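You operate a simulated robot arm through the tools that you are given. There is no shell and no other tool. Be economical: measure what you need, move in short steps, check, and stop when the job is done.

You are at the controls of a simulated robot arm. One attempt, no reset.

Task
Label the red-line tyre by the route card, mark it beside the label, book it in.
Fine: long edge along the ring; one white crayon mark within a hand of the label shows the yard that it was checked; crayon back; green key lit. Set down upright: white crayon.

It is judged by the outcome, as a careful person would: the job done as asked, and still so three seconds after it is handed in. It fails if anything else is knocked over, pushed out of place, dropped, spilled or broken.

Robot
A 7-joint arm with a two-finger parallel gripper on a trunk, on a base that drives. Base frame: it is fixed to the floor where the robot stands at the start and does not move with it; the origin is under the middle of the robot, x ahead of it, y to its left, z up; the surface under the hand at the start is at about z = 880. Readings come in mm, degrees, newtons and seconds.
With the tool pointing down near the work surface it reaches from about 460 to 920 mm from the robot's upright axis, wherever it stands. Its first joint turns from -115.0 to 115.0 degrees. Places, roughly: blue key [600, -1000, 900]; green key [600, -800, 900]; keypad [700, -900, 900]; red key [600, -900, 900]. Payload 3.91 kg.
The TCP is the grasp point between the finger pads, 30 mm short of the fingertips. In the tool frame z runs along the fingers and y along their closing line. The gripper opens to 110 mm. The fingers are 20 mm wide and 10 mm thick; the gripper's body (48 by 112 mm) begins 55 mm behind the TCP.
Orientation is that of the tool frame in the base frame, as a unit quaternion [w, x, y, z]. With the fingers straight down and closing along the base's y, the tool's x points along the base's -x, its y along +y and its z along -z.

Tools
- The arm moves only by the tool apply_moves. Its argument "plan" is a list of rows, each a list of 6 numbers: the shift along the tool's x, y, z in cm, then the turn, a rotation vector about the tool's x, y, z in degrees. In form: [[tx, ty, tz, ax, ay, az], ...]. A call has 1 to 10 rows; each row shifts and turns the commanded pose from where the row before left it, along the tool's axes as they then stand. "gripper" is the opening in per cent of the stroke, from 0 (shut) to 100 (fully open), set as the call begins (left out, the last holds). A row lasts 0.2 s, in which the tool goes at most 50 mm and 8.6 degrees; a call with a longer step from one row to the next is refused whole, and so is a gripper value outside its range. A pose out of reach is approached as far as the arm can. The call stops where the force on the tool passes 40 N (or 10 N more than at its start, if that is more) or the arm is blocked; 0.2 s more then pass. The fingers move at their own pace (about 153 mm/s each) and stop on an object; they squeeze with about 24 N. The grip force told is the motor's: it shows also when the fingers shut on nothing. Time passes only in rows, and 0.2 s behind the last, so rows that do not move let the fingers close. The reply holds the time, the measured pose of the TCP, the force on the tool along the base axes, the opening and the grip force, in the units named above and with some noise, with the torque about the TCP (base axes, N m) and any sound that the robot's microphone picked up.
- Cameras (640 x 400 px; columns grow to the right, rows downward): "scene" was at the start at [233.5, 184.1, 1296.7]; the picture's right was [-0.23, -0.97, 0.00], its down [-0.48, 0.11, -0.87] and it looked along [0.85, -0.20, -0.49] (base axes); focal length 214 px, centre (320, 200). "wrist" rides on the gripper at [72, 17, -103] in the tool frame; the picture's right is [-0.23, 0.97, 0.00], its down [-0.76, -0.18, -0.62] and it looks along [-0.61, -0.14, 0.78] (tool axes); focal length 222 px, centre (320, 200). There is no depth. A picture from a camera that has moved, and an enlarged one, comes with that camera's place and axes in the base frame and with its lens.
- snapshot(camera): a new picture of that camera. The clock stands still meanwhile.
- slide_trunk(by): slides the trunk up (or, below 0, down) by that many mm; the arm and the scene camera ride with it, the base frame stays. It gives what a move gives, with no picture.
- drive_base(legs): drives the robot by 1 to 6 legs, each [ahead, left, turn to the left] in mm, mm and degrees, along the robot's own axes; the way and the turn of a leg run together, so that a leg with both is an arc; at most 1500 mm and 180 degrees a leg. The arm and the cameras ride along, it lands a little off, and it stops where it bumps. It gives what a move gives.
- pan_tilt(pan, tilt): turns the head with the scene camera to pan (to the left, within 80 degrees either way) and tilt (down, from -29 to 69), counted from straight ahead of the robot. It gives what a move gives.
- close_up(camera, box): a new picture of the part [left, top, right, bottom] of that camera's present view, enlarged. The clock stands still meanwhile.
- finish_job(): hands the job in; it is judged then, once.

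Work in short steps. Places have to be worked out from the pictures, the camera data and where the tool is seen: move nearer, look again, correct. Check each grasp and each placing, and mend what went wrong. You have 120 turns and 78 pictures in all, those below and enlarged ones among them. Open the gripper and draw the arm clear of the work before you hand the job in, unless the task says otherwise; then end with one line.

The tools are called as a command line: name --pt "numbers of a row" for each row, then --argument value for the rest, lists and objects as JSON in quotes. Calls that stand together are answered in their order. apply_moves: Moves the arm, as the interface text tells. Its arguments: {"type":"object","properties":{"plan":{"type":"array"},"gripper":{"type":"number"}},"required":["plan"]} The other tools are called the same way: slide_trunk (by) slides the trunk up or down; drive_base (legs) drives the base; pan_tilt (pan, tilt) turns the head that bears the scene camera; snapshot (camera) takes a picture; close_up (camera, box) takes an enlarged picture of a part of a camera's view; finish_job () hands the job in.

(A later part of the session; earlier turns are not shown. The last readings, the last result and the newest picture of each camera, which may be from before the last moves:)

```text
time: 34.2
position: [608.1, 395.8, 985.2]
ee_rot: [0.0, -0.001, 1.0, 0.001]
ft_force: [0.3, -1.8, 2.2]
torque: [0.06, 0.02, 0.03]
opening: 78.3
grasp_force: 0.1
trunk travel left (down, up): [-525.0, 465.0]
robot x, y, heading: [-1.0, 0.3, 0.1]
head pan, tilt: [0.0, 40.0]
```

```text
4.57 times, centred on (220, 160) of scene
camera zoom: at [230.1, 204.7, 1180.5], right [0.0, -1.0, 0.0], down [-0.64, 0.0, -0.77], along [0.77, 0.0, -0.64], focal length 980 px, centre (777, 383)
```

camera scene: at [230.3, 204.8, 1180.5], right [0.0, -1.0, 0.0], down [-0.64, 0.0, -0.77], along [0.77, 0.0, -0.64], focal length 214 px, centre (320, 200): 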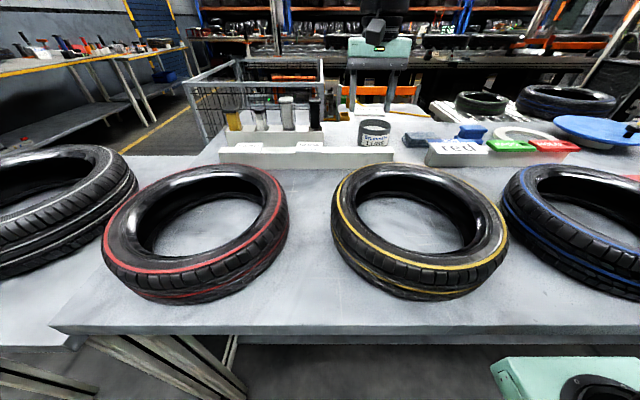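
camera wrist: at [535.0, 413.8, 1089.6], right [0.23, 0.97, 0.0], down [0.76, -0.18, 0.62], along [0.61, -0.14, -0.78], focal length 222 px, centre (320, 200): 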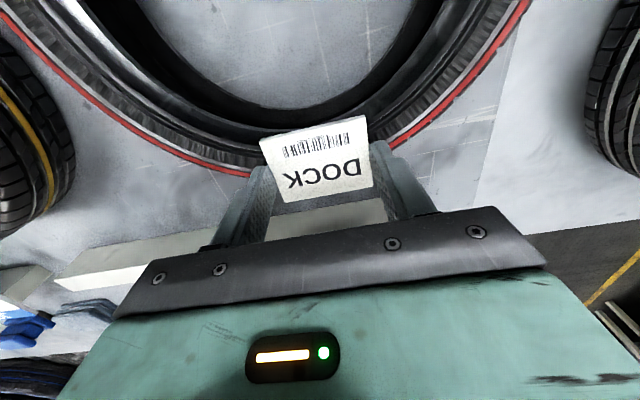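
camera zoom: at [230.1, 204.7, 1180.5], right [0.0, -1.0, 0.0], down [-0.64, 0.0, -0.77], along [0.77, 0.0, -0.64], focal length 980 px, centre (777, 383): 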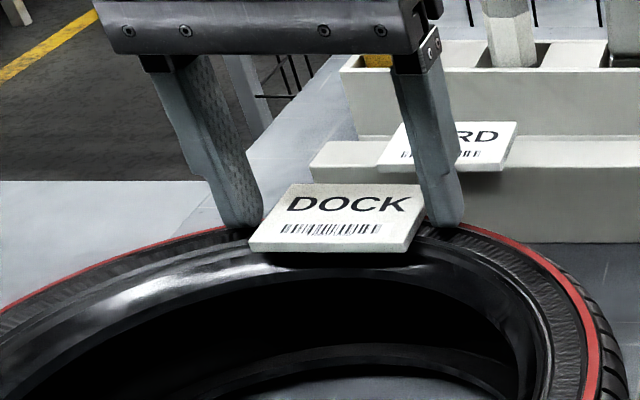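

Released and the label stays. I rise straight up and check from above.

apply_moves --pt "0 0 -1 0 0 0" --pt "0 0 -3 0 0 0" --pt "0 0 -4 0 0 0" --pt "2.5 0 -4 0 0 0" --pt "0 0 0 0 0 0"

snapshot --camera "wrist"

close_up --camera "scene" --box '[80, 80, 340, 310]'

```text
time: 35.4
position: [579.5, 393.2, 1106.0]
ee_rot: [0.0, 0.0, 1.0, -0.001]
ft_force: [0.5, 0.5, 0.0]
torque: [0.0, -0.02, 0.01]
opening: 79.0
grasp_force: 0.1
trunk travel left (down, up): [-525.0, 465.0]
robot x, y, heading: [1.8, -0.2, -0.1]
head pan, tilt: [0.0, 40.0]
```

```text
38 pictures are left
camera wrist: at [506.1, 410.7, 1208.7], right [0.23, 0.97, 0.0], down [0.76, -0.18, 0.62], along [0.61, -0.14, -0.78], focal length 222 px, centre (320, 200)
```

wrist: 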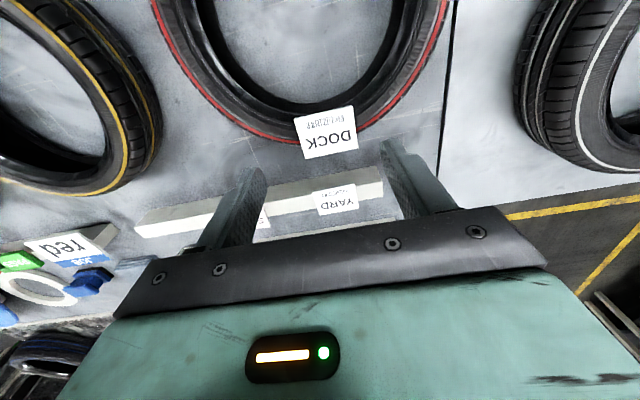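

```text
1.74 times, centred on (210, 195) of scene
camera zoom: at [230.3, 204.8, 1180.5], right [0.0, -1.0, 0.0], down [-0.64, 0.0, -0.77], along [0.77, 0.0, -0.64], focal length 373 px, centre (511, 209)
```

zoom: 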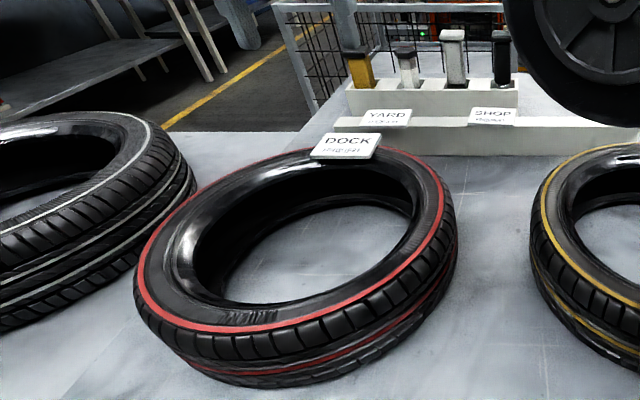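

Label sits well on the sidewall, long edge tangential, centre ≈(604, 396). Now the crayons: zoom to identify the white one.

close_up --camera "scene" --box '[215, 80, 335, 155]'

```text
5.33 times, centred on (275, 118) of scene
camera zoom: at [230.3, 204.8, 1180.5], right [0.0, -1.0, 0.0], down [-0.64, 0.0, -0.77], along [0.77, 0.0, -0.64], focal length 1144 px, centre (560, 640)
```

zoom: 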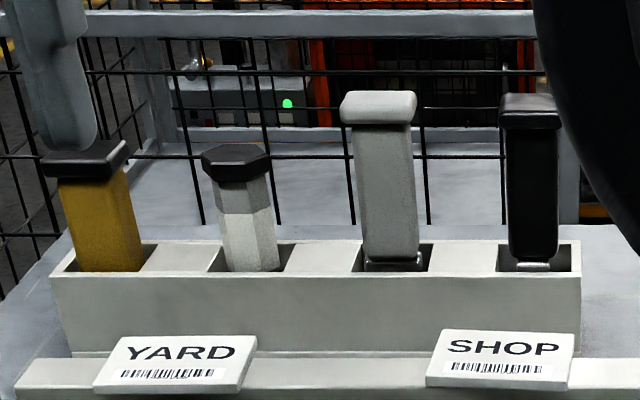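

White crayon is the hexagonal white one, roughly at (860, 375), top z≈985 — out of reach from here, so I drive left 250 mm and look again with the wrist camera.

drive_base --legs '[[0, 250, 0]]'

snapshot --camera "wrist"

```text
time: 37.3
position: [584.5, 641.0, 1105.6]
ee_rot: [0.0, 0.004, 1.0, 0.0]
ft_force: [0.3, -0.8, -0.3]
torque: [0.0, 0.01, 0.03]
opening: 79.0
grasp_force: 0.0
trunk travel left (down, up): [-525.0, 465.0]
robot x, y, heading: [1.5, 249.9, -0.4]
head pan, tilt: [0.0, 40.0]
```

```text
35 pictures are left
camera wrist: at [510.2, 658.4, 1208.5], right [0.23, 0.97, 0.0], down [0.76, -0.18, 0.62], along [0.61, -0.15, -0.78], focal length 222 px, centre (320, 200)
```

wrist: 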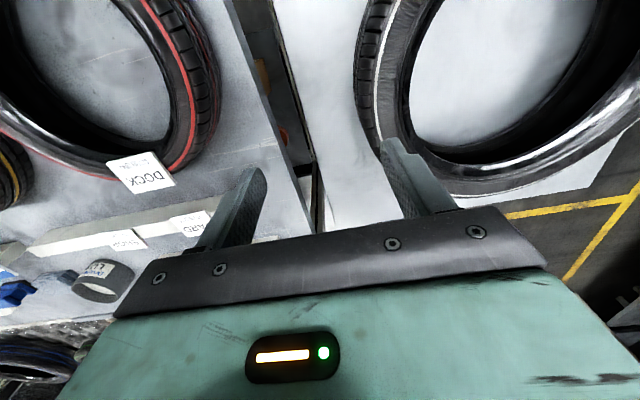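

apply_moves --pt "0 0 -2.5 0 0 0" --pt "-2.93 -3.8 0 0 0 0" --pt "-2.93 -3.8 0 0 0 0" --pt "-2.93 -3.8 0 0 0 0" --pt "-2.93 -3.8 0 0 0 0" --pt "-2.93 -3.8 0 0 0 0" --pt "-2.93 -3.8 0 0 0 0" --pt "-2.93 -3.8 0 0 0 0" --pt "0 0 0 0 0 0"

snapshot --camera "wrist"

close_up --camera "scene" --box '[320, 60, 520, 180]'

```text
time: 39.3
position: [786.4, 374.3, 1104.9]
ee_rot: [0.0, 0.004, 1.0, 0.0]
ft_force: [-0.7, 0.8, 0.2]
torque: [-0.01, 0.01, 0.0]
opening: 79.4
grasp_force: 0.1
out of reach, approached as far as the arm can: row 1
trunk travel left (down, up): [-525.0, 465.0]
robot x, y, heading: [-1.3, 252.7, -0.2]
head pan, tilt: [0.0, 40.0]
```

```text
34 pictures are left
camera wrist: at [713.1, 390.3, 1208.0], right [0.23, 0.97, 0.0], down [0.76, -0.18, 0.62], along [0.61, -0.15, -0.78], focal length 222 px, centre (320, 200)
```

wrist: 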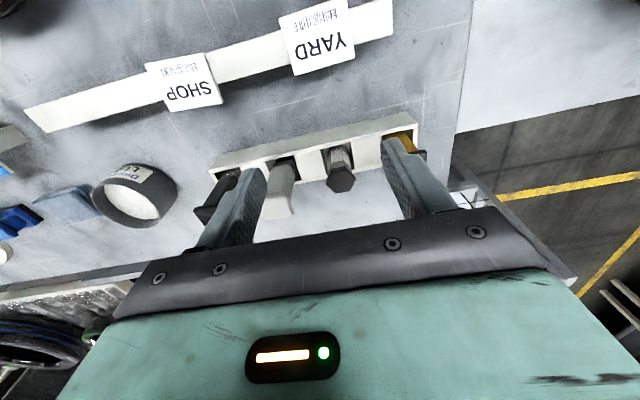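

```text
3.20 times, centred on (420, 120) of scene
camera zoom: at [232.7, 454.4, 1180.5], right [-0.01, -1.0, 0.0], down [-0.64, 0.0, -0.77], along [0.77, -0.01, -0.64], focal length 686 px, centre (0, 456)
```

zoom: 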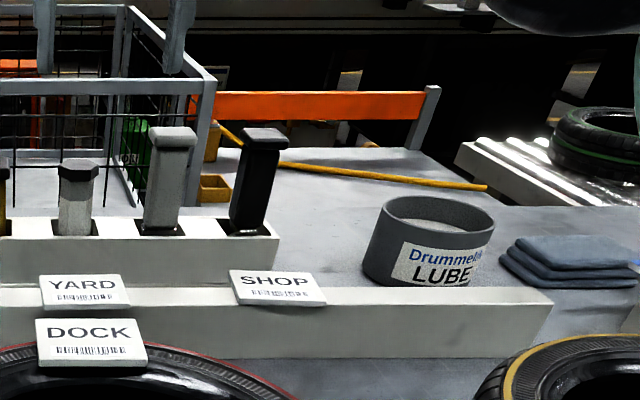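

close_up --camera "wrist" --box '[250, 110, 430, 215]'

```text
3.56 times, centred on (340, 162) of wrist
camera zoom: at [713.1, 390.3, 1208.0], right [0.23, 0.97, 0.0], down [0.76, -0.18, 0.62], along [0.61, -0.15, -0.78], focal length 790 px, centre (249, 333)
```

zoom: 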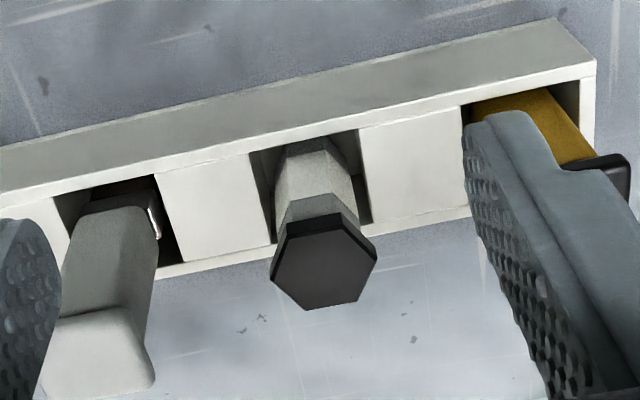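

Two views agree: crayon cap top centre ≈(859, 379, 992), hexagon with vertices along ±y, so I'll grip on flats by yawing the hand 30°. I move above it first.

apply_moves --pt "-3.7 0.2 0 0 0 0" --pt "-3.7 0.2 0 0 0 0" --pt "0 0 0 0 0 7.5" --pt "0 0 0 0 0 7.5" --pt "0 0 0 0 0 7.5" --pt "0 0 0 0 0 7.5" --pt "0 0 0 0 0 0" --gripper 58

snapshot --camera "wrist"

```text
time: 40.9
position: [814.2, 363.3, 1086.6]
ee_rot: [0.0, 0.264, 0.965, 0.0]
ft_force: [-0.4, -0.7, 0.7]
torque: [0.01, -0.02, 0.01]
opening: 63.9
grasp_force: 0.1
out of reach, approached as far as the arm can: row 1, 2
trunk travel left (down, up): [-525.0, 465.0]
robot x, y, heading: [2.1, 250.8, -0.6]
head pan, tilt: [0.0, 40.0]
```

```text
31 pictures are left
camera wrist: at [759.3, 415.9, 1190.1], right [0.69, 0.72, 0.0], down [0.57, -0.54, 0.62], along [0.45, -0.43, -0.78], focal length 222 px, centre (320, 200)
```

wrist: 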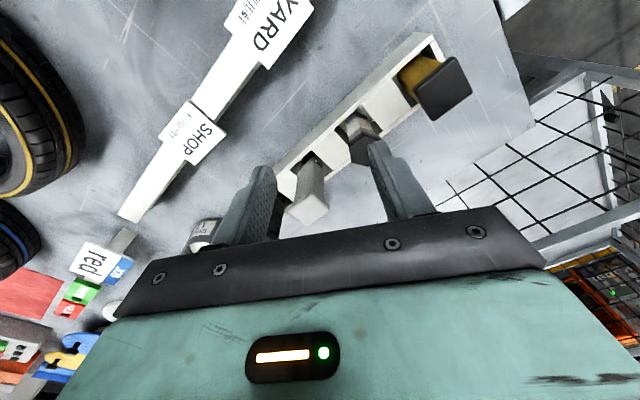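

High poses are at the reach limit; I raise the trunk 130 mm so that the arm works lower relative to it.

slide_trunk --by 130

apply_moves --pt "0 0 2.5 0 0 0" --pt "0 0 2.5 0 0 0" --pt "0 0 2.5 0 0 0" --pt "0 0 0 0 0 0"

```text
time: 42.5
position: [813.9, 364.7, 1215.9]
ee_rot: [0.0, 0.263, 0.965, 0.0]
ft_force: [0.9, 0.3, -0.3]
torque: [-0.01, 0.02, 0.0]
opening: 63.9
grasp_force: 0.1
trunk travel left (down, up): [-655.0, 335.0]
robot x, y, heading: [-2.8, 253.1, -0.4]
head pan, tilt: [0.0, 40.0]
```

```text
time: 43.5
position: [840.6, 375.3, 1150.4]
ee_rot: [0.0, 0.262, 0.965, 0.0]
ft_force: [0.8, -0.3, 0.4]
torque: [0.01, -0.01, 0.02]
opening: 63.8
grasp_force: 0.1
out of reach, approached as far as the arm can: row 1, 2, 3
trunk travel left (down, up): [-655.0, 335.0]
robot x, y, heading: [4.0, 251.9, -0.5]
head pan, tilt: [0.0, 40.0]
```

apply_moves --pt "0 0 2.5 0 0 0" --pt "0 0 2.5 0 0 0" --pt "0 0 1 0 0 0" --pt "0 0 0 0 0 0"

snapshot --camera "wrist"

```text
time: 44.5
position: [856.9, 382.2, 1098.0]
ee_rot: [-0.001, 0.262, 0.965, -0.002]
ft_force: [-0.2, 0.1, -0.3]
torque: [0.0, 0.02, 0.0]
opening: 63.6
grasp_force: 0.0
out of reach, approached as far as the arm can: row 1, 2, 3
trunk travel left (down, up): [-655.0, 335.0]
robot x, y, heading: [-2.1, 253.9, -0.4]
head pan, tilt: [0.0, 40.0]
```

```text
30 pictures are left
camera wrist: at [803.4, 433.4, 1201.6], right [0.69, 0.72, 0.0], down [0.57, -0.54, 0.62], along [0.45, -0.43, -0.78], focal length 222 px, centre (320, 200)
```

wrist: 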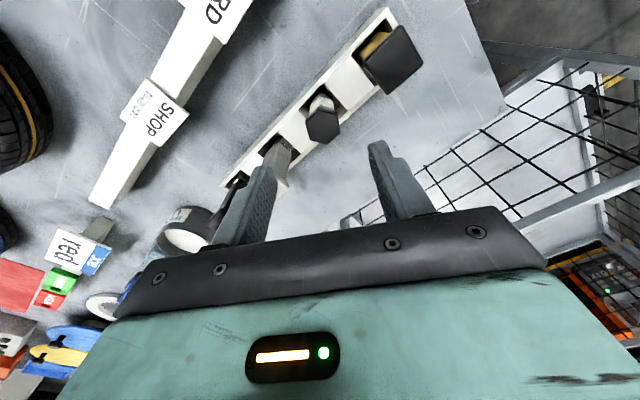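

The cap re-measures at (861, 381). I descend to just above the cap and read the pose.

apply_moves --pt "0 0 2.5 0 0 0" --pt "0 0 2.5 0 0 0" --pt "0 0 1.3 0 0 0" --pt "0 0 0 0 0 0"

snapshot --camera "wrist"

snapshot --camera "scene"

```text
time: 45.5
position: [873.8, 386.4, 1038.1]
ee_rot: [0.0, 0.262, 0.965, 0.0]
ft_force: [-0.3, -0.7, 0.0]
torque: [0.02, 0.0, -0.02]
opening: 63.5
grasp_force: 0.1
out of reach, approached as far as the arm can: row 1, 2, 3
trunk travel left (down, up): [-655.0, 335.0]
robot x, y, heading: [-1.9, 248.5, -0.3]
head pan, tilt: [0.0, 40.0]
```

```text
29 pictures are left
camera wrist: at [819.2, 438.2, 1142.6], right [0.69, 0.72, 0.0], down [0.57, -0.54, 0.62], along [0.45, -0.43, -0.78], focal length 222 px, centre (320, 200)
```

wrist: 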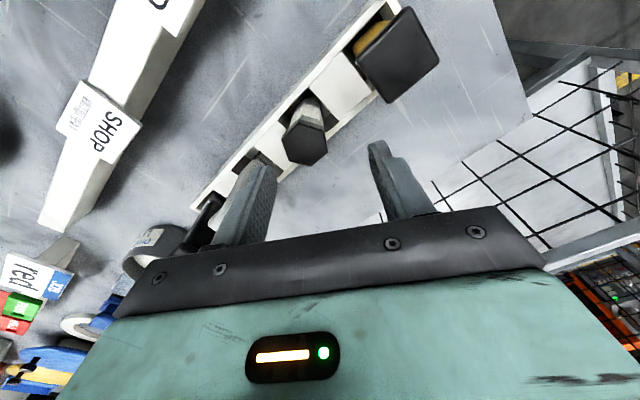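

```text
28 pictures are left
camera scene: at [232.7, 454.4, 1310.5], right [-0.01, -1.0, 0.0], down [-0.64, 0.0, -0.77], along [0.77, -0.01, -0.64], focal length 214 px, centre (320, 200)
```

scene: 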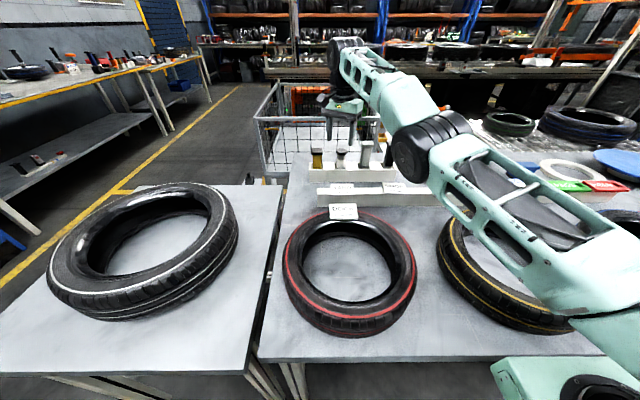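

I've overshot in x (command was beyond reach). I correct by (-13, -6) mm and read again.

apply_moves --pt "0.8 -1.2 0 0 0 0" --pt "0 0 0 0 0 0" --pt "0 0 0 0 0 0"

```text
time: 46.2
position: [872.5, 386.2, 1040.1]
ee_rot: [0.0, 0.262, 0.965, -0.001]
ft_force: [-1.0, -0.8, -0.6]
torque: [0.01, -0.01, 0.0]
opening: 63.7
grasp_force: 0.1
out of reach, approached as far as the arm can: row 1
trunk travel left (down, up): [-655.0, 335.0]
robot x, y, heading: [1.7, 251.7, -0.0]
head pan, tilt: [0.0, 40.0]
```

apply_moves --pt "0.7 -1.1 0 0 0 0" --pt "0 0 0 0 0 0" --pt "0 0 0 0 0 0"

```text
time: 47.0
position: [873.3, 386.0, 1044.0]
ee_rot: [0.0, 0.263, 0.965, 0.0]
ft_force: [-0.2, 0.8, 0.1]
torque: [0.05, 0.01, 0.01]
opening: 63.7
grasp_force: 0.1
out of reach, approached as far as the arm can: row 1
trunk travel left (down, up): [-655.0, 335.0]
robot x, y, heading: [0.2, 251.5, -0.4]
head pan, tilt: [0.0, 40.0]
```

The reading drifts oddly; I pull back 40 mm toward the robot to get a reachable, well-defined command.

apply_moves --pt "1.7 -1.0 0 0 0 0" --pt "1.7 -1.0 0 0 0 0" --pt "0 0 0 0 0 0" --pt "0 0 0 0 0 0"

```text
time: 48.0
position: [866.5, 395.8, 1051.2]
ee_rot: [-0.001, 0.262, 0.965, -0.001]
ft_force: [-0.3, 0.2, -0.3]
torque: [-0.01, 0.0, 0.02]
opening: 63.8
grasp_force: 0.0
out of reach, approached as far as the arm can: row 1, 2
trunk travel left (down, up): [-655.0, 335.0]
robot x, y, heading: [4.0, 251.2, -0.6]
head pan, tilt: [0.0, 40.0]
```

apply_moves --pt "1.7 -1.0 0 0 0 0" --pt "1.7 -1.0 0 0 0 0" --pt "0 0 0 0 0 0" --pt "0 0 0 0 0 0"

```text
time: 49.0
position: [858.9, 408.3, 1060.3]
ee_rot: [0.0, 0.262, 0.965, -0.001]
ft_force: [-0.8, -0.8, 0.5]
torque: [0.0, -0.01, 0.0]
opening: 64.0
grasp_force: 0.2
out of reach, approached as far as the arm can: row 1, 2
trunk travel left (down, up): [-655.0, 335.0]
robot x, y, heading: [0.7, 250.0, -0.4]
head pan, tilt: [0.0, 40.0]
```

apply_moves --pt "3.4 -2.0 0 0 0 0" --pt "3.4 -2.0 0 0 0 0" --pt "0 0 0 0 0 0" --pt "0 0 0 0 0 0"

```text
time: 50.0
position: [839.1, 437.5, 1080.1]
ee_rot: [-0.001, 0.263, 0.965, -0.001]
ft_force: [-0.6, -1.1, 0.4]
torque: [0.02, -0.01, 0.01]
opening: 64.1
grasp_force: 0.0
out of reach, approached as far as the arm can: row 1, 2
trunk travel left (down, up): [-655.0, 335.0]
robot x, y, heading: [0.3, 251.2, -0.3]
head pan, tilt: [0.0, 40.0]
```

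apply_moves --pt "0 0 0 0 0 -7.5" --pt "0 0 0 0 0 -7.5" --pt "0 0 0 0 0 -7.5" --pt "0 0 0 0 0 -7.5" --pt "0 0 0 0 0 0" --pt "0 0 0 0 0 0"

```text
time: 51.5
position: [839.7, 436.8, 1079.3]
ee_rot: [-0.001, 0.004, 1.0, -0.001]
ft_force: [0.1, 0.2, 0.5]
torque: [0.0, -0.04, 0.01]
opening: 63.4
grasp_force: 0.1
trunk travel left (down, up): [-655.0, 335.0]
robot x, y, heading: [0.3, 249.2, -0.4]
head pan, tilt: [0.0, 40.0]
```

The +30° yaw seems to hit a wrist joint limit. Now at yaw 0 it is fine; I step back to above the crayon and try −30° instead.

apply_moves --pt "2 -3 0 0 0 0" --pt "0 -2.7 0 0 0 0" --pt "0 0 0 0 0 -7.5" --pt "0 0 0 0 0 -7.5" --pt "0 0 0 0 0 -7.5" --pt "0 0 0 0 0 -7.5" --pt "0 0 0 0 0 0"

```text
time: 53.0
position: [854.7, 395.4, 1091.5]
ee_rot: [0.001, -0.257, 0.966, 0.0]
ft_force: [0.5, -0.1, 0.1]
torque: [-0.03, -0.01, -0.02]
opening: 63.8
grasp_force: 0.0
out of reach, approached as far as the arm can: row 1, 2
trunk travel left (down, up): [-655.0, 335.0]
robot x, y, heading: [0.2, 252.5, -0.4]
head pan, tilt: [0.0, 40.0]
```

The arm appears stretched straight, with commands sliding along the reach shell. I command purely radially inward (back and down) to bend the elbow.

apply_moves --pt "4.35 1.6 1.4 0 0 0" --pt "4.35 1.6 1.4 0 0 0" --pt "4.35 1.6 1.4 0 0 0"

```text
time: 53.9
position: [844.2, 419.7, 1088.3]
ee_rot: [-0.001, -0.255, 0.967, 0.0]
ft_force: [-0.3, 0.0, 0.3]
torque: [0.0, 0.03, -0.02]
opening: 63.8
grasp_force: 0.1
out of reach, approached as far as the arm can: row 1, 2, 3
trunk travel left (down, up): [-655.0, 335.0]
robot x, y, heading: [-2.6, 253.1, -0.5]
head pan, tilt: [0.0, 40.0]
```

Fitting the shell suggests the shoulder sits on the robot's right side (y≈-230 relative), so the crayon was right at the reach limit. I pull inward along that true radial direction.

apply_moves --pt "4.6 0.4 1.2 0 0 0" --pt "4.6 0.4 1.2 0 0 0" --pt "4.6 0.4 1.2 0 0 0" --pt "0 0 0 0 0 0"

```text
time: 54.9
position: [844.3, 421.6, 1091.5]
ee_rot: [0.001, -0.256, 0.967, 0.0]
ft_force: [-0.3, 0.4, 0.1]
torque: [0.06, 0.0, -0.01]
opening: 63.7
grasp_force: 0.1
out of reach, approached as far as the arm can: row 1, 2, 3
trunk travel left (down, up): [-655.0, 335.0]
robot x, y, heading: [1.0, 250.0, -0.4]
head pan, tilt: [0.0, 40.0]
```

Radial moves are singular. Tangential motion should involve the elbow, so I try going up and back together.

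apply_moves --pt "2.5 0.2 -4.0 0 0 0" --pt "2.5 0.2 -4.0 0 0 0" --pt "2.5 0.2 -4.0 0 0 0" --pt "2.5 0.2 -4.0 0 0 0" --pt "0 0 0 0 0 0"

```text
time: 56.0
position: [774.2, 380.0, 1265.5]
ee_rot: [0.0, -0.256, 0.967, -0.001]
ft_force: [0.1, 0.3, 0.9]
torque: [0.03, 0.02, 0.01]
opening: 63.8
grasp_force: 0.2
out of reach, approached as far as the arm can: row 1, 2, 3
trunk travel left (down, up): [-655.0, 335.0]
robot x, y, heading: [0.7, 247.6, -0.6]
head pan, tilt: [0.0, 40.0]
```

Row 4 was in reach — escaped. I pull back further to get well inside.

apply_moves --pt "4.6 0.4 0 0 0 0" --pt "4.6 0.4 0 0 0 0" --pt "0 0 0 0 0 0"

```text
time: 56.9
position: [689.5, 344.2, 1264.0]
ee_rot: [0.001, -0.255, 0.967, 0.001]
ft_force: [0.3, -0.6, 0.4]
torque: [-0.03, 0.03, 0.0]
opening: 63.9
grasp_force: 0.1
trunk travel left (down, up): [-655.0, 335.0]
robot x, y, heading: [2.0, 253.2, -0.3]
head pan, tilt: [0.0, 40.0]
```

Free again. I drive 300 mm further left so the crayon is comfortably inside reach.

drive_base --legs '[[0, 300, 0]]'

apply_moves --pt "0 0 2 0 0 0" --pt "-1.0 -4.7 0 0 0 0" --pt "-1.0 -4.7 0 0 0 0" --pt "-1.0 -4.7 0 0 0 0" --pt "-1.0 -4.7 0 0 0 0" --pt "0 0 4 0 0 0" --pt "0 0 4 0 0 0" --pt "0 0 0 0 0 0"

```text
time: 58.9
position: [691.8, 639.6, 1264.8]
ee_rot: [0.0, -0.255, 0.967, -0.001]
ft_force: [-0.1, -0.5, 0.1]
torque: [-0.02, 0.01, -0.01]
opening: 63.7
grasp_force: 0.2
trunk travel left (down, up): [-655.0, 335.0]
robot x, y, heading: [2.6, 546.9, -0.2]
head pan, tilt: [0.0, 40.0]
```

```text
time: 60.7
position: [818.8, 495.1, 1161.8]
ee_rot: [0.001, -0.255, 0.967, -0.001]
ft_force: [-0.5, -0.6, 0.3]
torque: [0.03, -0.02, 0.02]
opening: 63.8
grasp_force: 0.1
trunk travel left (down, up): [-655.0, 335.0]
robot x, y, heading: [0.9, 546.5, -0.7]
head pan, tilt: [0.0, 40.0]
```

apply_moves --pt "0.67 -4.03 0 0 0 0" --pt "0.67 -4.03 0 0 0 0" --pt "0.67 -4.03 0 0 0 0" --pt "0 0 4 0 0 0" --pt "0 0 4 0 0 0" --pt "0 0 1 0 0 0" --pt "0 0 0 0 0 0"

snapshot --camera "wrist"

```text
time: 62.3
position: [862.7, 381.3, 1075.6]
ee_rot: [0.001, -0.255, 0.967, -0.001]
ft_force: [0.4, -0.4, 0.3]
torque: [0.0, -0.02, -0.01]
opening: 63.9
grasp_force: 0.2
trunk travel left (down, up): [-655.0, 335.0]
robot x, y, heading: [2.3, 547.1, -0.4]
head pan, tilt: [0.0, 40.0]
```

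```text
27 pictures are left
camera wrist: at [790.3, 360.3, 1178.6], right [-0.28, 0.96, 0.0], down [0.75, 0.22, 0.62], along [0.6, 0.18, -0.78], focal length 222 px, centre (320, 200)
```

wrist: 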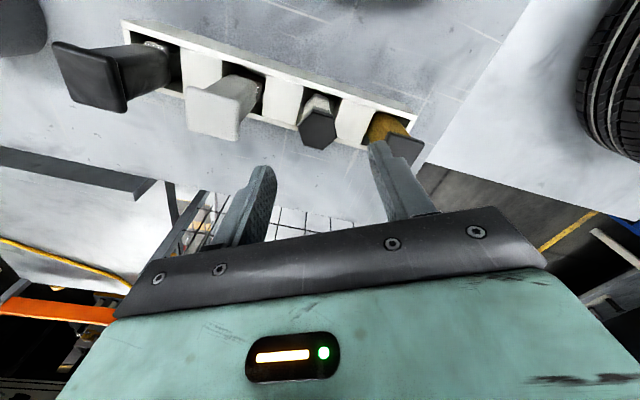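

Crayon re-measures at (860, 381), hand is above it. Descend to TCP z≈978.

apply_moves --pt "0.2 0 4 0 0 0" --pt "0 0 3 0 0 0" --pt "0 0 1.5 0 0 0" --pt "0 0 1.2 0 0 0" --pt "0 0 0 0 0 0"

snapshot --camera "wrist"

snapshot --camera "scene"

```text
time: 63.5
position: [860.0, 381.6, 977.5]
ee_rot: [0.0, -0.256, 0.967, 0.0]
ft_force: [0.0, 0.0, -0.3]
torque: [0.01, 0.01, 0.01]
opening: 63.9
grasp_force: 0.0
trunk travel left (down, up): [-655.0, 335.0]
robot x, y, heading: [4.0, 548.3, -0.5]
head pan, tilt: [0.0, 40.0]
```

```text
26 pictures are left
camera wrist: at [788.5, 361.3, 1080.9], right [-0.28, 0.96, 0.0], down [0.75, 0.22, 0.62], along [0.6, 0.18, -0.78], focal length 222 px, centre (320, 200)
```

wrist: 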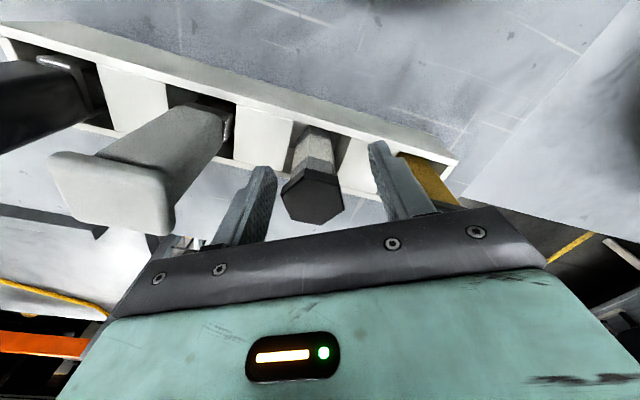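

```text
25 pictures are left
camera scene: at [235.2, 751.0, 1310.5], right [-0.01, -1.0, 0.0], down [-0.64, 0.01, -0.77], along [0.77, -0.01, -0.64], focal length 214 px, centre (320, 200)
```

scene: 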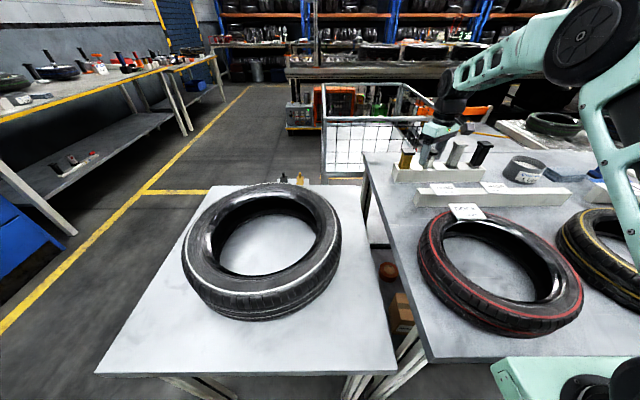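

Fingers straddle the crayon body below the cap. Close.

apply_moves --pt "0 0 0 0 0 0" --pt "0 0 0 0 0 0" --pt "0 0 0 0 0 0" --gripper 10

apply_moves --pt "0 0 -1 0 0 0" --pt "0 0 -2 0 0 0" --pt "0 0 -3 0 0 0" --pt "0 0 -3 0 0 0" --pt "0 0 0 0 0 0"

snapshot --camera "wrist"

close_up --camera "scene" --box '[380, 90, 500, 190]'

```text
time: 64.3
position: [860.9, 382.6, 978.3]
ee_rot: [0.001, -0.255, 0.967, 0.0]
ft_force: [-0.2, 0.3, 0.5]
torque: [0.01, -0.02, 0.03]
opening: 35.9
grasp_force: 24.1
trunk travel left (down, up): [-655.0, 335.0]
robot x, y, heading: [3.8, 548.1, -0.4]
head pan, tilt: [0.0, 40.0]
```

```text
time: 65.5
position: [860.3, 381.7, 1067.8]
ee_rot: [0.001, -0.255, 0.967, -0.001]
ft_force: [0.0, -0.5, 1.1]
torque: [0.02, 0.01, 0.03]
opening: 36.1
grasp_force: 23.7
trunk travel left (down, up): [-655.0, 335.0]
robot x, y, heading: [6.6, 548.4, -0.3]
head pan, tilt: [0.0, 40.0]
```

```text
24 pictures are left
camera wrist: at [789.4, 360.4, 1171.7], right [-0.28, 0.96, 0.0], down [0.75, 0.22, 0.62], along [0.6, 0.18, -0.78], focal length 222 px, centre (320, 200)
```

wrist: 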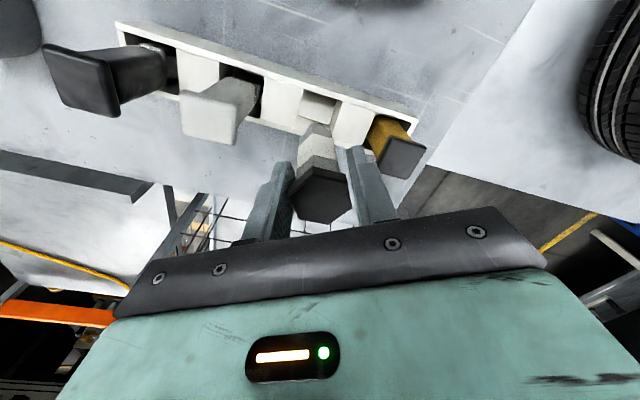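

```text
4.00 times, centred on (440, 140) of scene
camera zoom: at [235.2, 751.0, 1310.5], right [-0.01, -1.0, 0.0], down [-0.64, 0.01, -0.77], along [0.77, -0.01, -0.64], focal length 858 px, centre (-160, 440)
```

zoom: 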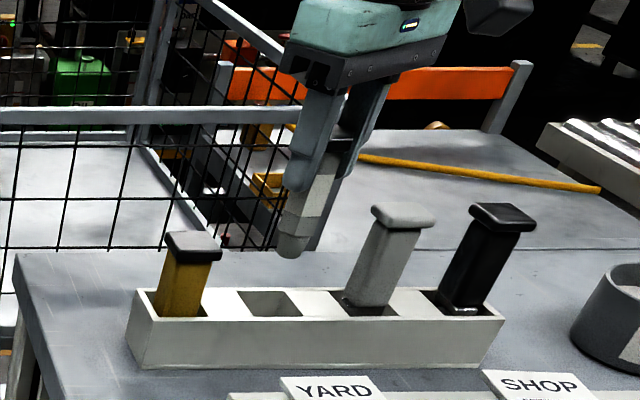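

Crayon is held, nose ≈88 mm below the TCP. I rise a bit and carry it above the tyre band beside the label, at about (593, 342).

apply_moves --pt "0 0 -2 0 0 0" --pt "4.2 1.62 0 0 0 0" --pt "4.2 1.62 0 0 0 0" --pt "4.2 1.62 0 0 0 0" --pt "4.2 1.62 0 0 0 0" --pt "4.2 1.62 0 0 0 0" --pt "4.2 1.62 0 0 0 0" --pt "0 0 1.5 0 0 0" --pt "0 0 0 0 0 0"

snapshot --camera "wrist"

close_up --camera "scene" --box '[400, 160, 600, 340]'

```text
time: 67.5
position: [592.7, 340.2, 1071.8]
ee_rot: [0.0, -0.254, 0.967, 0.001]
ft_force: [-0.4, -0.5, -0.2]
torque: [-0.01, 0.01, -0.01]
opening: 35.9
grasp_force: 24.3
trunk travel left (down, up): [-655.0, 335.0]
robot x, y, heading: [2.8, 546.2, -0.6]
head pan, tilt: [0.0, 40.0]
```

```text
22 pictures are left
camera wrist: at [519.9, 319.0, 1175.4], right [-0.28, 0.96, 0.0], down [0.75, 0.22, 0.62], along [0.6, 0.18, -0.78], focal length 222 px, centre (320, 200)
```

wrist: 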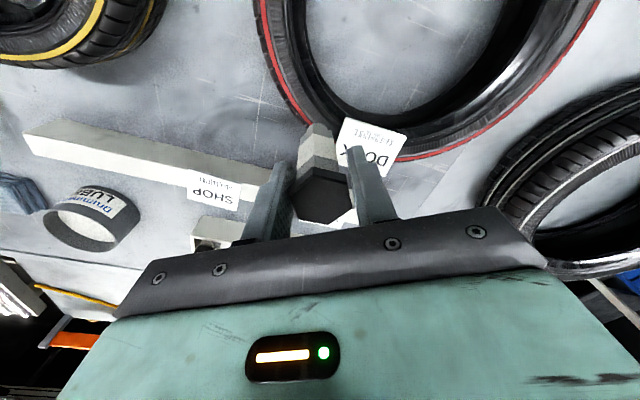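

```text
2.22 times, centred on (500, 250) of scene
camera zoom: at [235.2, 751.0, 1310.5], right [-0.01, -1.0, 0.0], down [-0.64, 0.01, -0.77], along [0.77, -0.01, -0.64], focal length 477 px, centre (-80, 89)
```

zoom: 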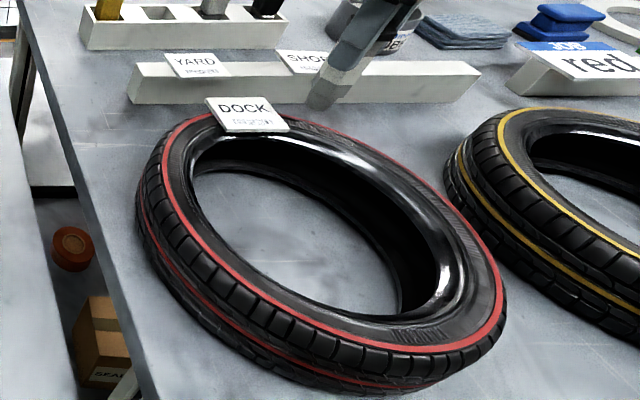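

Geometry matches. I descend toward the surface.

apply_moves --pt "0 0 1.5 0 0 0" --pt "0 0 0.7 0 0 0" --pt "0 0 0 0 0 0"

apply_moves --pt "0 0 0.15 0 0 0" --pt "0 0 0.15 0 0 0" --pt "0 0 0 0 0 0"

apply_moves --pt "0 0 0.1 0 0 0" --pt "0 0 0.1 0 0 0" --pt "0 0 0 0 0 0"

```text
time: 68.3
position: [592.1, 339.3, 1049.6]
ee_rot: [0.001, -0.256, 0.967, 0.0]
ft_force: [0.1, -0.8, -0.8]
torque: [0.02, 0.01, 0.0]
opening: 36.0
grasp_force: 24.3
trunk travel left (down, up): [-655.0, 335.0]
robot x, y, heading: [1.3, 546.7, -0.3]
head pan, tilt: [0.0, 40.0]
```

```text
time: 69.1
position: [592.6, 340.2, 1047.5]
ee_rot: [0.0, -0.255, 0.967, 0.0]
ft_force: [-0.9, 0.3, 0.1]
torque: [0.02, 0.01, -0.03]
opening: 35.7
grasp_force: 24.6
trunk travel left (down, up): [-655.0, 335.0]
robot x, y, heading: [3.7, 550.5, -0.4]
head pan, tilt: [0.0, 40.0]
```

```text
time: 69.9
position: [593.1, 339.9, 1046.7]
ee_rot: [0.001, -0.255, 0.967, -0.001]
ft_force: [0.8, -3.3, 17.4]
torque: [-0.29, -0.11, 0.02]
opening: 35.9
grasp_force: 24.1
trunk travel left (down, up): [-655.0, 335.0]
robot x, y, heading: [1.7, 549.5, -0.7]
head pan, tilt: [0.0, 40.0]
```

Contact (17 N). I ease off 0.8 mm and draw a ~28 mm stroke along the ring, away from the label.

apply_moves --pt "0 0 -0.08 0 0 0" --pt "0.67 -0.31 0 0 0 0" --pt "0.67 -0.31 0 0 0 0" --pt "0.67 -0.31 0 0 0 0" --pt "0.67 -0.31 0 0 0 0"

```text
time: 71.1
position: [575.3, 316.0, 1044.8]
ee_rot: [-0.001, -0.255, 0.967, -0.001]
ft_force: [-0.3, 1.8, 0.9]
torque: [0.1, 0.0, 0.0]
opening: 35.8
grasp_force: 24.0
trunk travel left (down, up): [-655.0, 335.0]
robot x, y, heading: [0.9, 544.9, -0.6]
head pan, tilt: [0.0, 40.0]
```

Stroke done; lift straight up and look.

apply_moves --pt "0 0 -1.5 0 0 0" --pt "0 0 -3 0 0 0" --pt "0 -4 0 0 0 0" --pt "0 0 0 0 0 0"

close_up --camera "scene" --box '[430, 180, 560, 260]'

```text
time: 72.1
position: [596.5, 281.2, 1091.6]
ee_rot: [0.0, -0.255, 0.967, 0.0]
ft_force: [0.1, -0.1, -1.4]
torque: [0.0, 0.0, -0.02]
opening: 36.0
grasp_force: 24.0
trunk travel left (down, up): [-655.0, 335.0]
robot x, y, heading: [4.7, 546.6, -0.7]
head pan, tilt: [0.0, 40.0]
```

```text
4.92 times, centred on (495, 220) of scene
camera zoom: at [235.1, 751.1, 1310.5], right [-0.01, -1.0, 0.0], down [-0.64, 0.01, -0.77], along [0.77, -0.01, -0.64], focal length 1056 px, centre (-542, 102)
```

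zoom: 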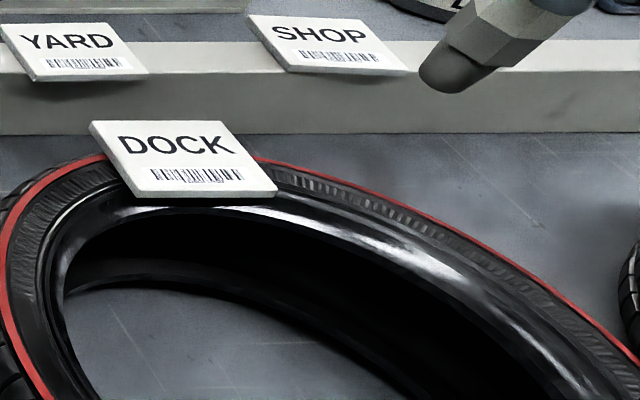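

No clear mark visible yet; I check with the wrist camera.

snapshot --camera "wrist"

```text
19 pictures are left
camera wrist: at [524.3, 259.2, 1195.7], right [-0.28, 0.96, 0.0], down [0.75, 0.22, 0.62], along [0.6, 0.18, -0.78], focal length 222 px, centre (320, 200)
```

wrist: 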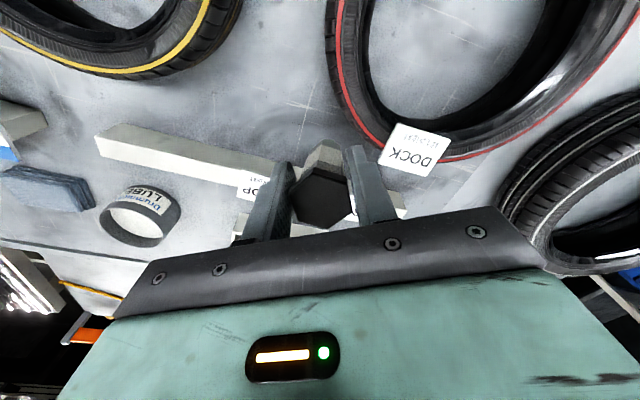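

No mark: contact was lost as the surface dips away from the label. I'll touch down at the far end of the stroke, measure the height there, then stroke back with firm contact.

apply_moves --pt "0 4 0 0 0 0" --pt "0 0 3 0 0 0" --pt "0 0 1.5 0 0 0" --pt "0 0 0.1 0 0 0" --pt "0 0 0 0 0 0"

apply_moves --pt "0 0 0.1 0 0 0" --pt "0 0 0 0 0 0"

apply_moves --pt "0 0 0.1 0 0 0" --pt "0 0 0 0 0 0"

```text
time: 73.3
position: [575.2, 316.2, 1046.1]
ee_rot: [-0.001, -0.254, 0.967, 0.0]
ft_force: [-1.0, -0.6, 3.4]
torque: [0.0, 0.05, -0.01]
opening: 35.8
grasp_force: 24.4
trunk travel left (down, up): [-655.0, 335.0]
robot x, y, heading: [2.3, 550.7, -0.3]
head pan, tilt: [0.0, 40.0]
```

```text
time: 73.9
position: [576.1, 317.3, 1045.1]
ee_rot: [0.001, -0.256, 0.967, 0.0]
ft_force: [-3.0, -0.9, 16.8]
torque: [0.06, 0.04, 0.04]
opening: 35.8
grasp_force: 24.0
trunk travel left (down, up): [-655.0, 335.0]
robot x, y, heading: [6.4, 549.4, -0.6]
head pan, tilt: [0.0, 40.0]
```

```text
time: 74.5
position: [575.1, 316.3, 1044.4]
ee_rot: [0.002, -0.255, 0.967, -0.001]
ft_force: [-2.3, -0.2, 36.7]
torque: [0.15, -0.2, -0.02]
opening: 35.8
grasp_force: 23.7
trunk travel left (down, up): [-655.0, 335.0]
robot x, y, heading: [3.3, 547.4, -0.3]
head pan, tilt: [0.0, 40.0]
```

Contact at ≈1046. I ease to ~17 N and stroke toward the label keeping pressure.

apply_moves --pt "0 0 -0.1 0 0 0" --pt "-0.4 0.2 0 0 0 0" --pt "-0.4 0.18 0 0 0 0" --pt "-0.4 0.18 0 0 0 0" --pt "-0.4 0.18 -0.03 0 0 0" --pt "-0.4 0.18 -0.03 0 0 0"

apply_moves --pt "0 0 -1.5 0 0 0" --pt "0 0 -3 0 0 0" --pt "0 -4 0 0 0 0" --pt "0 0 0 0 0 0"

close_up --camera "scene" --box '[430, 180, 560, 260]'

```text
time: 75.9
position: [588.5, 335.7, 1044.2]
ee_rot: [0.0, -0.256, 0.967, 0.001]
ft_force: [-1.9, -1.9, 2.4]
torque: [-0.18, 0.18, 0.02]
opening: 35.9
grasp_force: 23.7
trunk travel left (down, up): [-655.0, 335.0]
robot x, y, heading: [6.2, 550.4, -0.1]
head pan, tilt: [0.0, 40.0]
```

```text
time: 76.9
position: [607.7, 298.5, 1089.6]
ee_rot: [0.0, -0.255, 0.967, 0.0]
ft_force: [-0.5, -0.3, -0.8]
torque: [-0.02, -0.02, -0.02]
opening: 36.0
grasp_force: 23.4
trunk travel left (down, up): [-655.0, 335.0]
robot x, y, heading: [1.9, 548.7, -0.6]
head pan, tilt: [0.0, 40.0]
```

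```text
4.92 times, centred on (495, 220) of scene
camera zoom: at [235.1, 751.1, 1310.5], right [-0.01, -1.0, 0.0], down [-0.64, 0.01, -0.77], along [0.77, -0.01, -0.64], focal length 1056 px, centre (-542, 102)
```

zoom: 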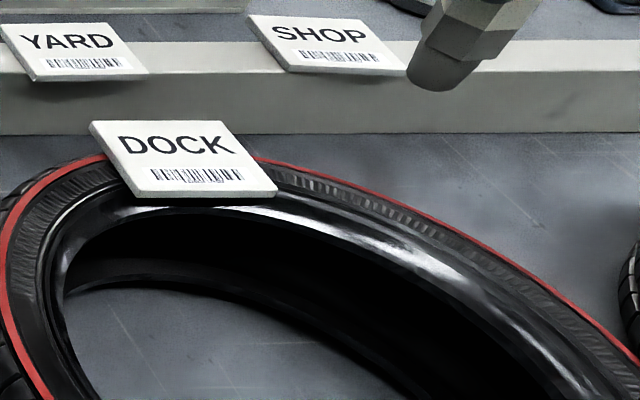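

Still nothing visible. I zoom on the crayon's nose and the tyre area with more magnification.

close_up --camera "scene" --box '[500, 160, 550, 205]'

close_up --camera "wrist" --box '[290, 80, 450, 180]'

```text
8.89 times, centred on (525, 182) of scene
camera zoom: at [235.1, 751.1, 1310.5], right [-0.01, -1.0, 0.0], down [-0.64, 0.01, -0.77], along [0.77, -0.01, -0.64], focal length 1906 px, centre (-1502, 356)
```

zoom: 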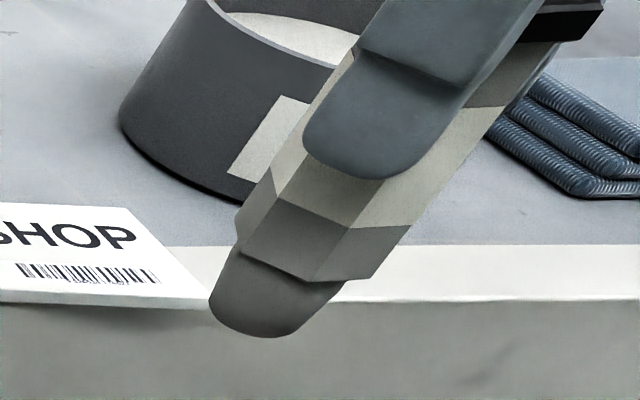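

```text
4.00 times, centred on (370, 130) of wrist
camera zoom: at [535.9, 277.5, 1193.6], right [-0.28, 0.96, 0.0], down [0.75, 0.22, 0.62], along [0.6, 0.18, -0.78], focal length 888 px, centre (120, 480)
```

zoom: 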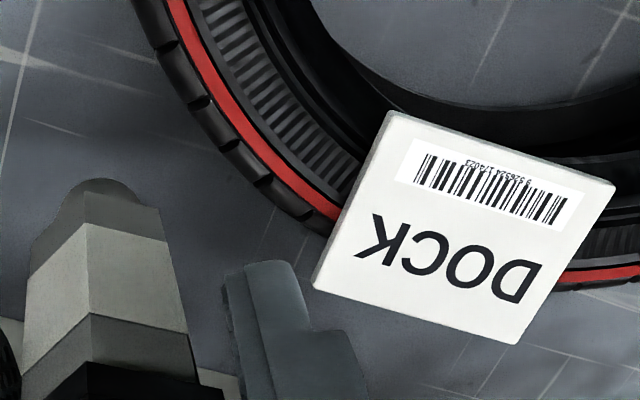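

The nose did touch; perhaps pressure was lost as the crayon slid in the grip. I retry with sustained force, watching each step.

apply_moves --pt "0 4 0 0 0 0" --pt "0 0 3 0 0 0" --pt "0 0 1.4 0 0 0" --pt "0 0 0.1 0 0 0" --pt "0 0 0 0 0 0"

apply_moves --pt "0 0 0.07 0 0 0" --pt "0 0 0 0 0 0"

```text
time: 78.1
position: [587.4, 334.6, 1044.5]
ee_rot: [0.0, -0.255, 0.967, 0.0]
ft_force: [-0.6, 0.0, -0.5]
torque: [-0.01, 0.02, -0.01]
opening: 35.8
grasp_force: 23.6
trunk travel left (down, up): [-655.0, 335.0]
robot x, y, heading: [0.8, 549.4, -0.6]
head pan, tilt: [0.0, 40.0]
```

```text
time: 78.7
position: [587.4, 335.3, 1043.4]
ee_rot: [0.001, -0.255, 0.967, -0.001]
ft_force: [0.6, -1.6, 1.6]
torque: [-0.08, -0.04, -0.02]
opening: 36.3
grasp_force: 23.8
trunk travel left (down, up): [-655.0, 335.0]
robot x, y, heading: [4.6, 549.2, -0.5]
head pan, tilt: [0.0, 40.0]
```

Contact starts at ≈1043.4. Press 0.5 mm and move outward along the ring.

apply_moves --pt "0 0 0.05 0 0 0" --pt "0.25 -0.11 0 0 0 0" --pt "0.25 -0.11 0 0 0 0" --pt "0.25 -0.11 0 0 0 0"

apply_moves --pt "0 0 0.03 0 0 0" --pt "0.25 -0.13 0 0 0 0" --pt "0.25 -0.13 0 0 0 0" --pt "0.25 -0.13 0 0 0 0"

apply_moves --pt "0 0 0.03 0 0 0" --pt "0.25 -0.13 0 0 0 0" --pt "0.25 -0.13 0 0 0 0" --pt "0.25 -0.13 0 0 0 0"

```text
time: 79.7
position: [582.7, 327.6, 1045.0]
ee_rot: [0.001, -0.256, 0.967, 0.0]
ft_force: [2.1, 2.7, 4.8]
torque: [0.31, -0.19, 0.01]
opening: 35.8
grasp_force: 24.3
trunk travel left (down, up): [-655.0, 335.0]
robot x, y, heading: [1.0, 552.1, -0.5]
head pan, tilt: [0.0, 40.0]
```

```text
time: 80.7
position: [579.4, 320.9, 1042.0]
ee_rot: [0.0, -0.255, 0.967, 0.0]
ft_force: [3.5, 5.1, 8.4]
torque: [0.42, -0.3, -0.04]
opening: 35.7
grasp_force: 23.3
trunk travel left (down, up): [-655.0, 335.0]
robot x, y, heading: [4.4, 548.0, -0.5]
head pan, tilt: [0.0, 40.0]
```

```text
time: 81.7
position: [574.4, 314.7, 1042.6]
ee_rot: [0.0, -0.254, 0.967, 0.0]
ft_force: [3.6, 4.3, 7.9]
torque: [0.41, -0.3, 0.01]
opening: 35.6
grasp_force: 24.1
trunk travel left (down, up): [-655.0, 335.0]
robot x, y, heading: [3.8, 549.0, -0.3]
head pan, tilt: [0.0, 40.0]
```

Contact was steady at 5–8 N with friction throughout. I lift and look.

apply_moves --pt "0 0 -1.5 0 0 0" --pt "0 0 -3 0 0 0" --pt "0 -4 0 0 0 0" --pt "0 0 0 0 0 0"

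close_up --camera "scene" --box '[430, 180, 560, 260]'

```text
time: 82.7
position: [594.5, 280.8, 1089.9]
ee_rot: [0.0, -0.255, 0.967, 0.0]
ft_force: [0.4, 0.5, -0.5]
torque: [-0.02, -0.02, 0.02]
opening: 35.7
grasp_force: 23.2
trunk travel left (down, up): [-655.0, 335.0]
robot x, y, heading: [4.0, 545.6, -0.6]
head pan, tilt: [0.0, 40.0]
```

```text
4.92 times, centred on (495, 220) of scene
camera zoom: at [235.1, 751.1, 1310.5], right [-0.01, -1.0, 0.0], down [-0.64, 0.01, -0.77], along [0.77, -0.01, -0.64], focal length 1056 px, centre (-542, 102)
```

zoom: 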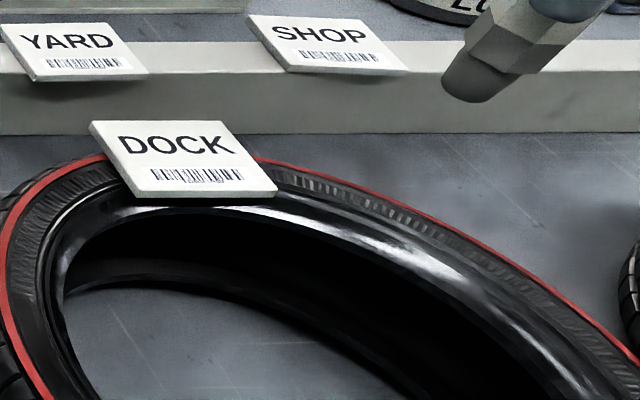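

Still no mark, so this nose end may not be a writing end at all. I take a high-magnification look at the rack's other tools.

close_up --camera "scene" --box '[390, 135, 500, 190]'

close_up --camera "scene" --box '[500, 140, 570, 205]'

```text
5.82 times, centred on (445, 162) of scene
camera zoom: at [235.1, 751.1, 1310.5], right [-0.01, -1.0, 0.0], down [-0.64, 0.01, -0.77], along [0.77, -0.01, -0.64], focal length 1248 px, centre (-407, 418)
```

zoom: 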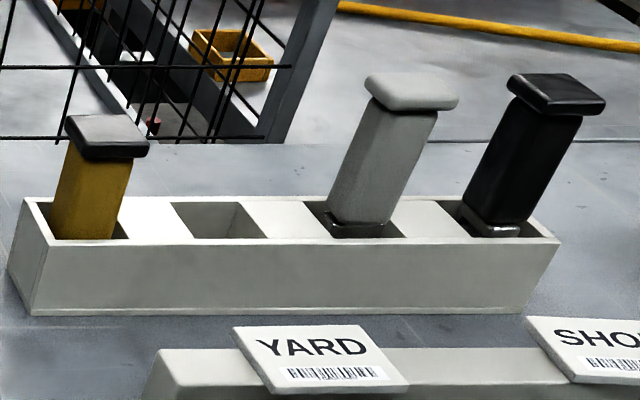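

```text
6.15 times, centred on (535, 172) of scene
camera zoom: at [235.1, 751.1, 1310.5], right [-0.01, -1.0, 0.0], down [-0.64, 0.01, -0.77], along [0.77, -0.01, -0.64], focal length 1320 px, centre (-1003, 369)
```

zoom: 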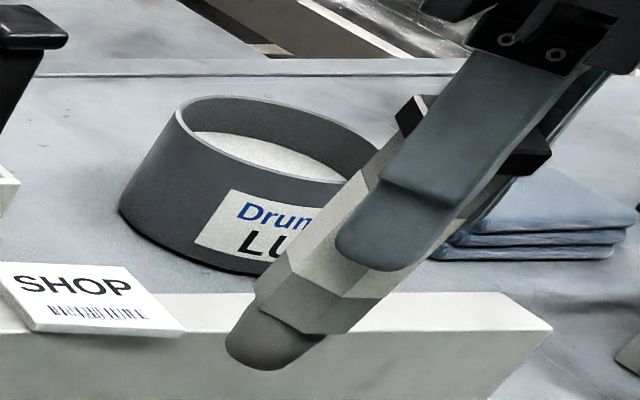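

Both readings suggest nothing was deposited. I try once more with a longer (≈45 mm), firmer stroke before doubting the tool.

apply_moves --pt "0 4 0 0 0 0" --pt "-2.4 1.2 0 0 0 0" --pt "0 0 3 0 0 0" --pt "0 0 1.6 0 0 0" --pt "0 0 0 0 0 0"

apply_moves --pt "0 0 0.1 0 0 0" --pt "0 0 0 0 0 0"

```text
time: 83.9
position: [590.8, 335.3, 1043.3]
ee_rot: [0.002, -0.255, 0.967, -0.001]
ft_force: [-2.3, 0.2, 18.0]
torque: [0.05, 0.1, -0.01]
opening: 35.8
grasp_force: 23.7
trunk travel left (down, up): [-655.0, 335.0]
robot x, y, heading: [1.5, 547.8, -0.4]
head pan, tilt: [0.0, 40.0]
```

```text
time: 84.5
position: [590.3, 336.1, 1041.9]
ee_rot: [0.004, -0.255, 0.967, -0.001]
ft_force: [-0.7, -0.2, 36.4]
torque: [0.07, -0.21, -0.01]
opening: 35.9
grasp_force: 23.8
trunk travel left (down, up): [-655.0, 335.0]
robot x, y, heading: [5.2, 551.1, -0.5]
head pan, tilt: [0.0, 40.0]
```

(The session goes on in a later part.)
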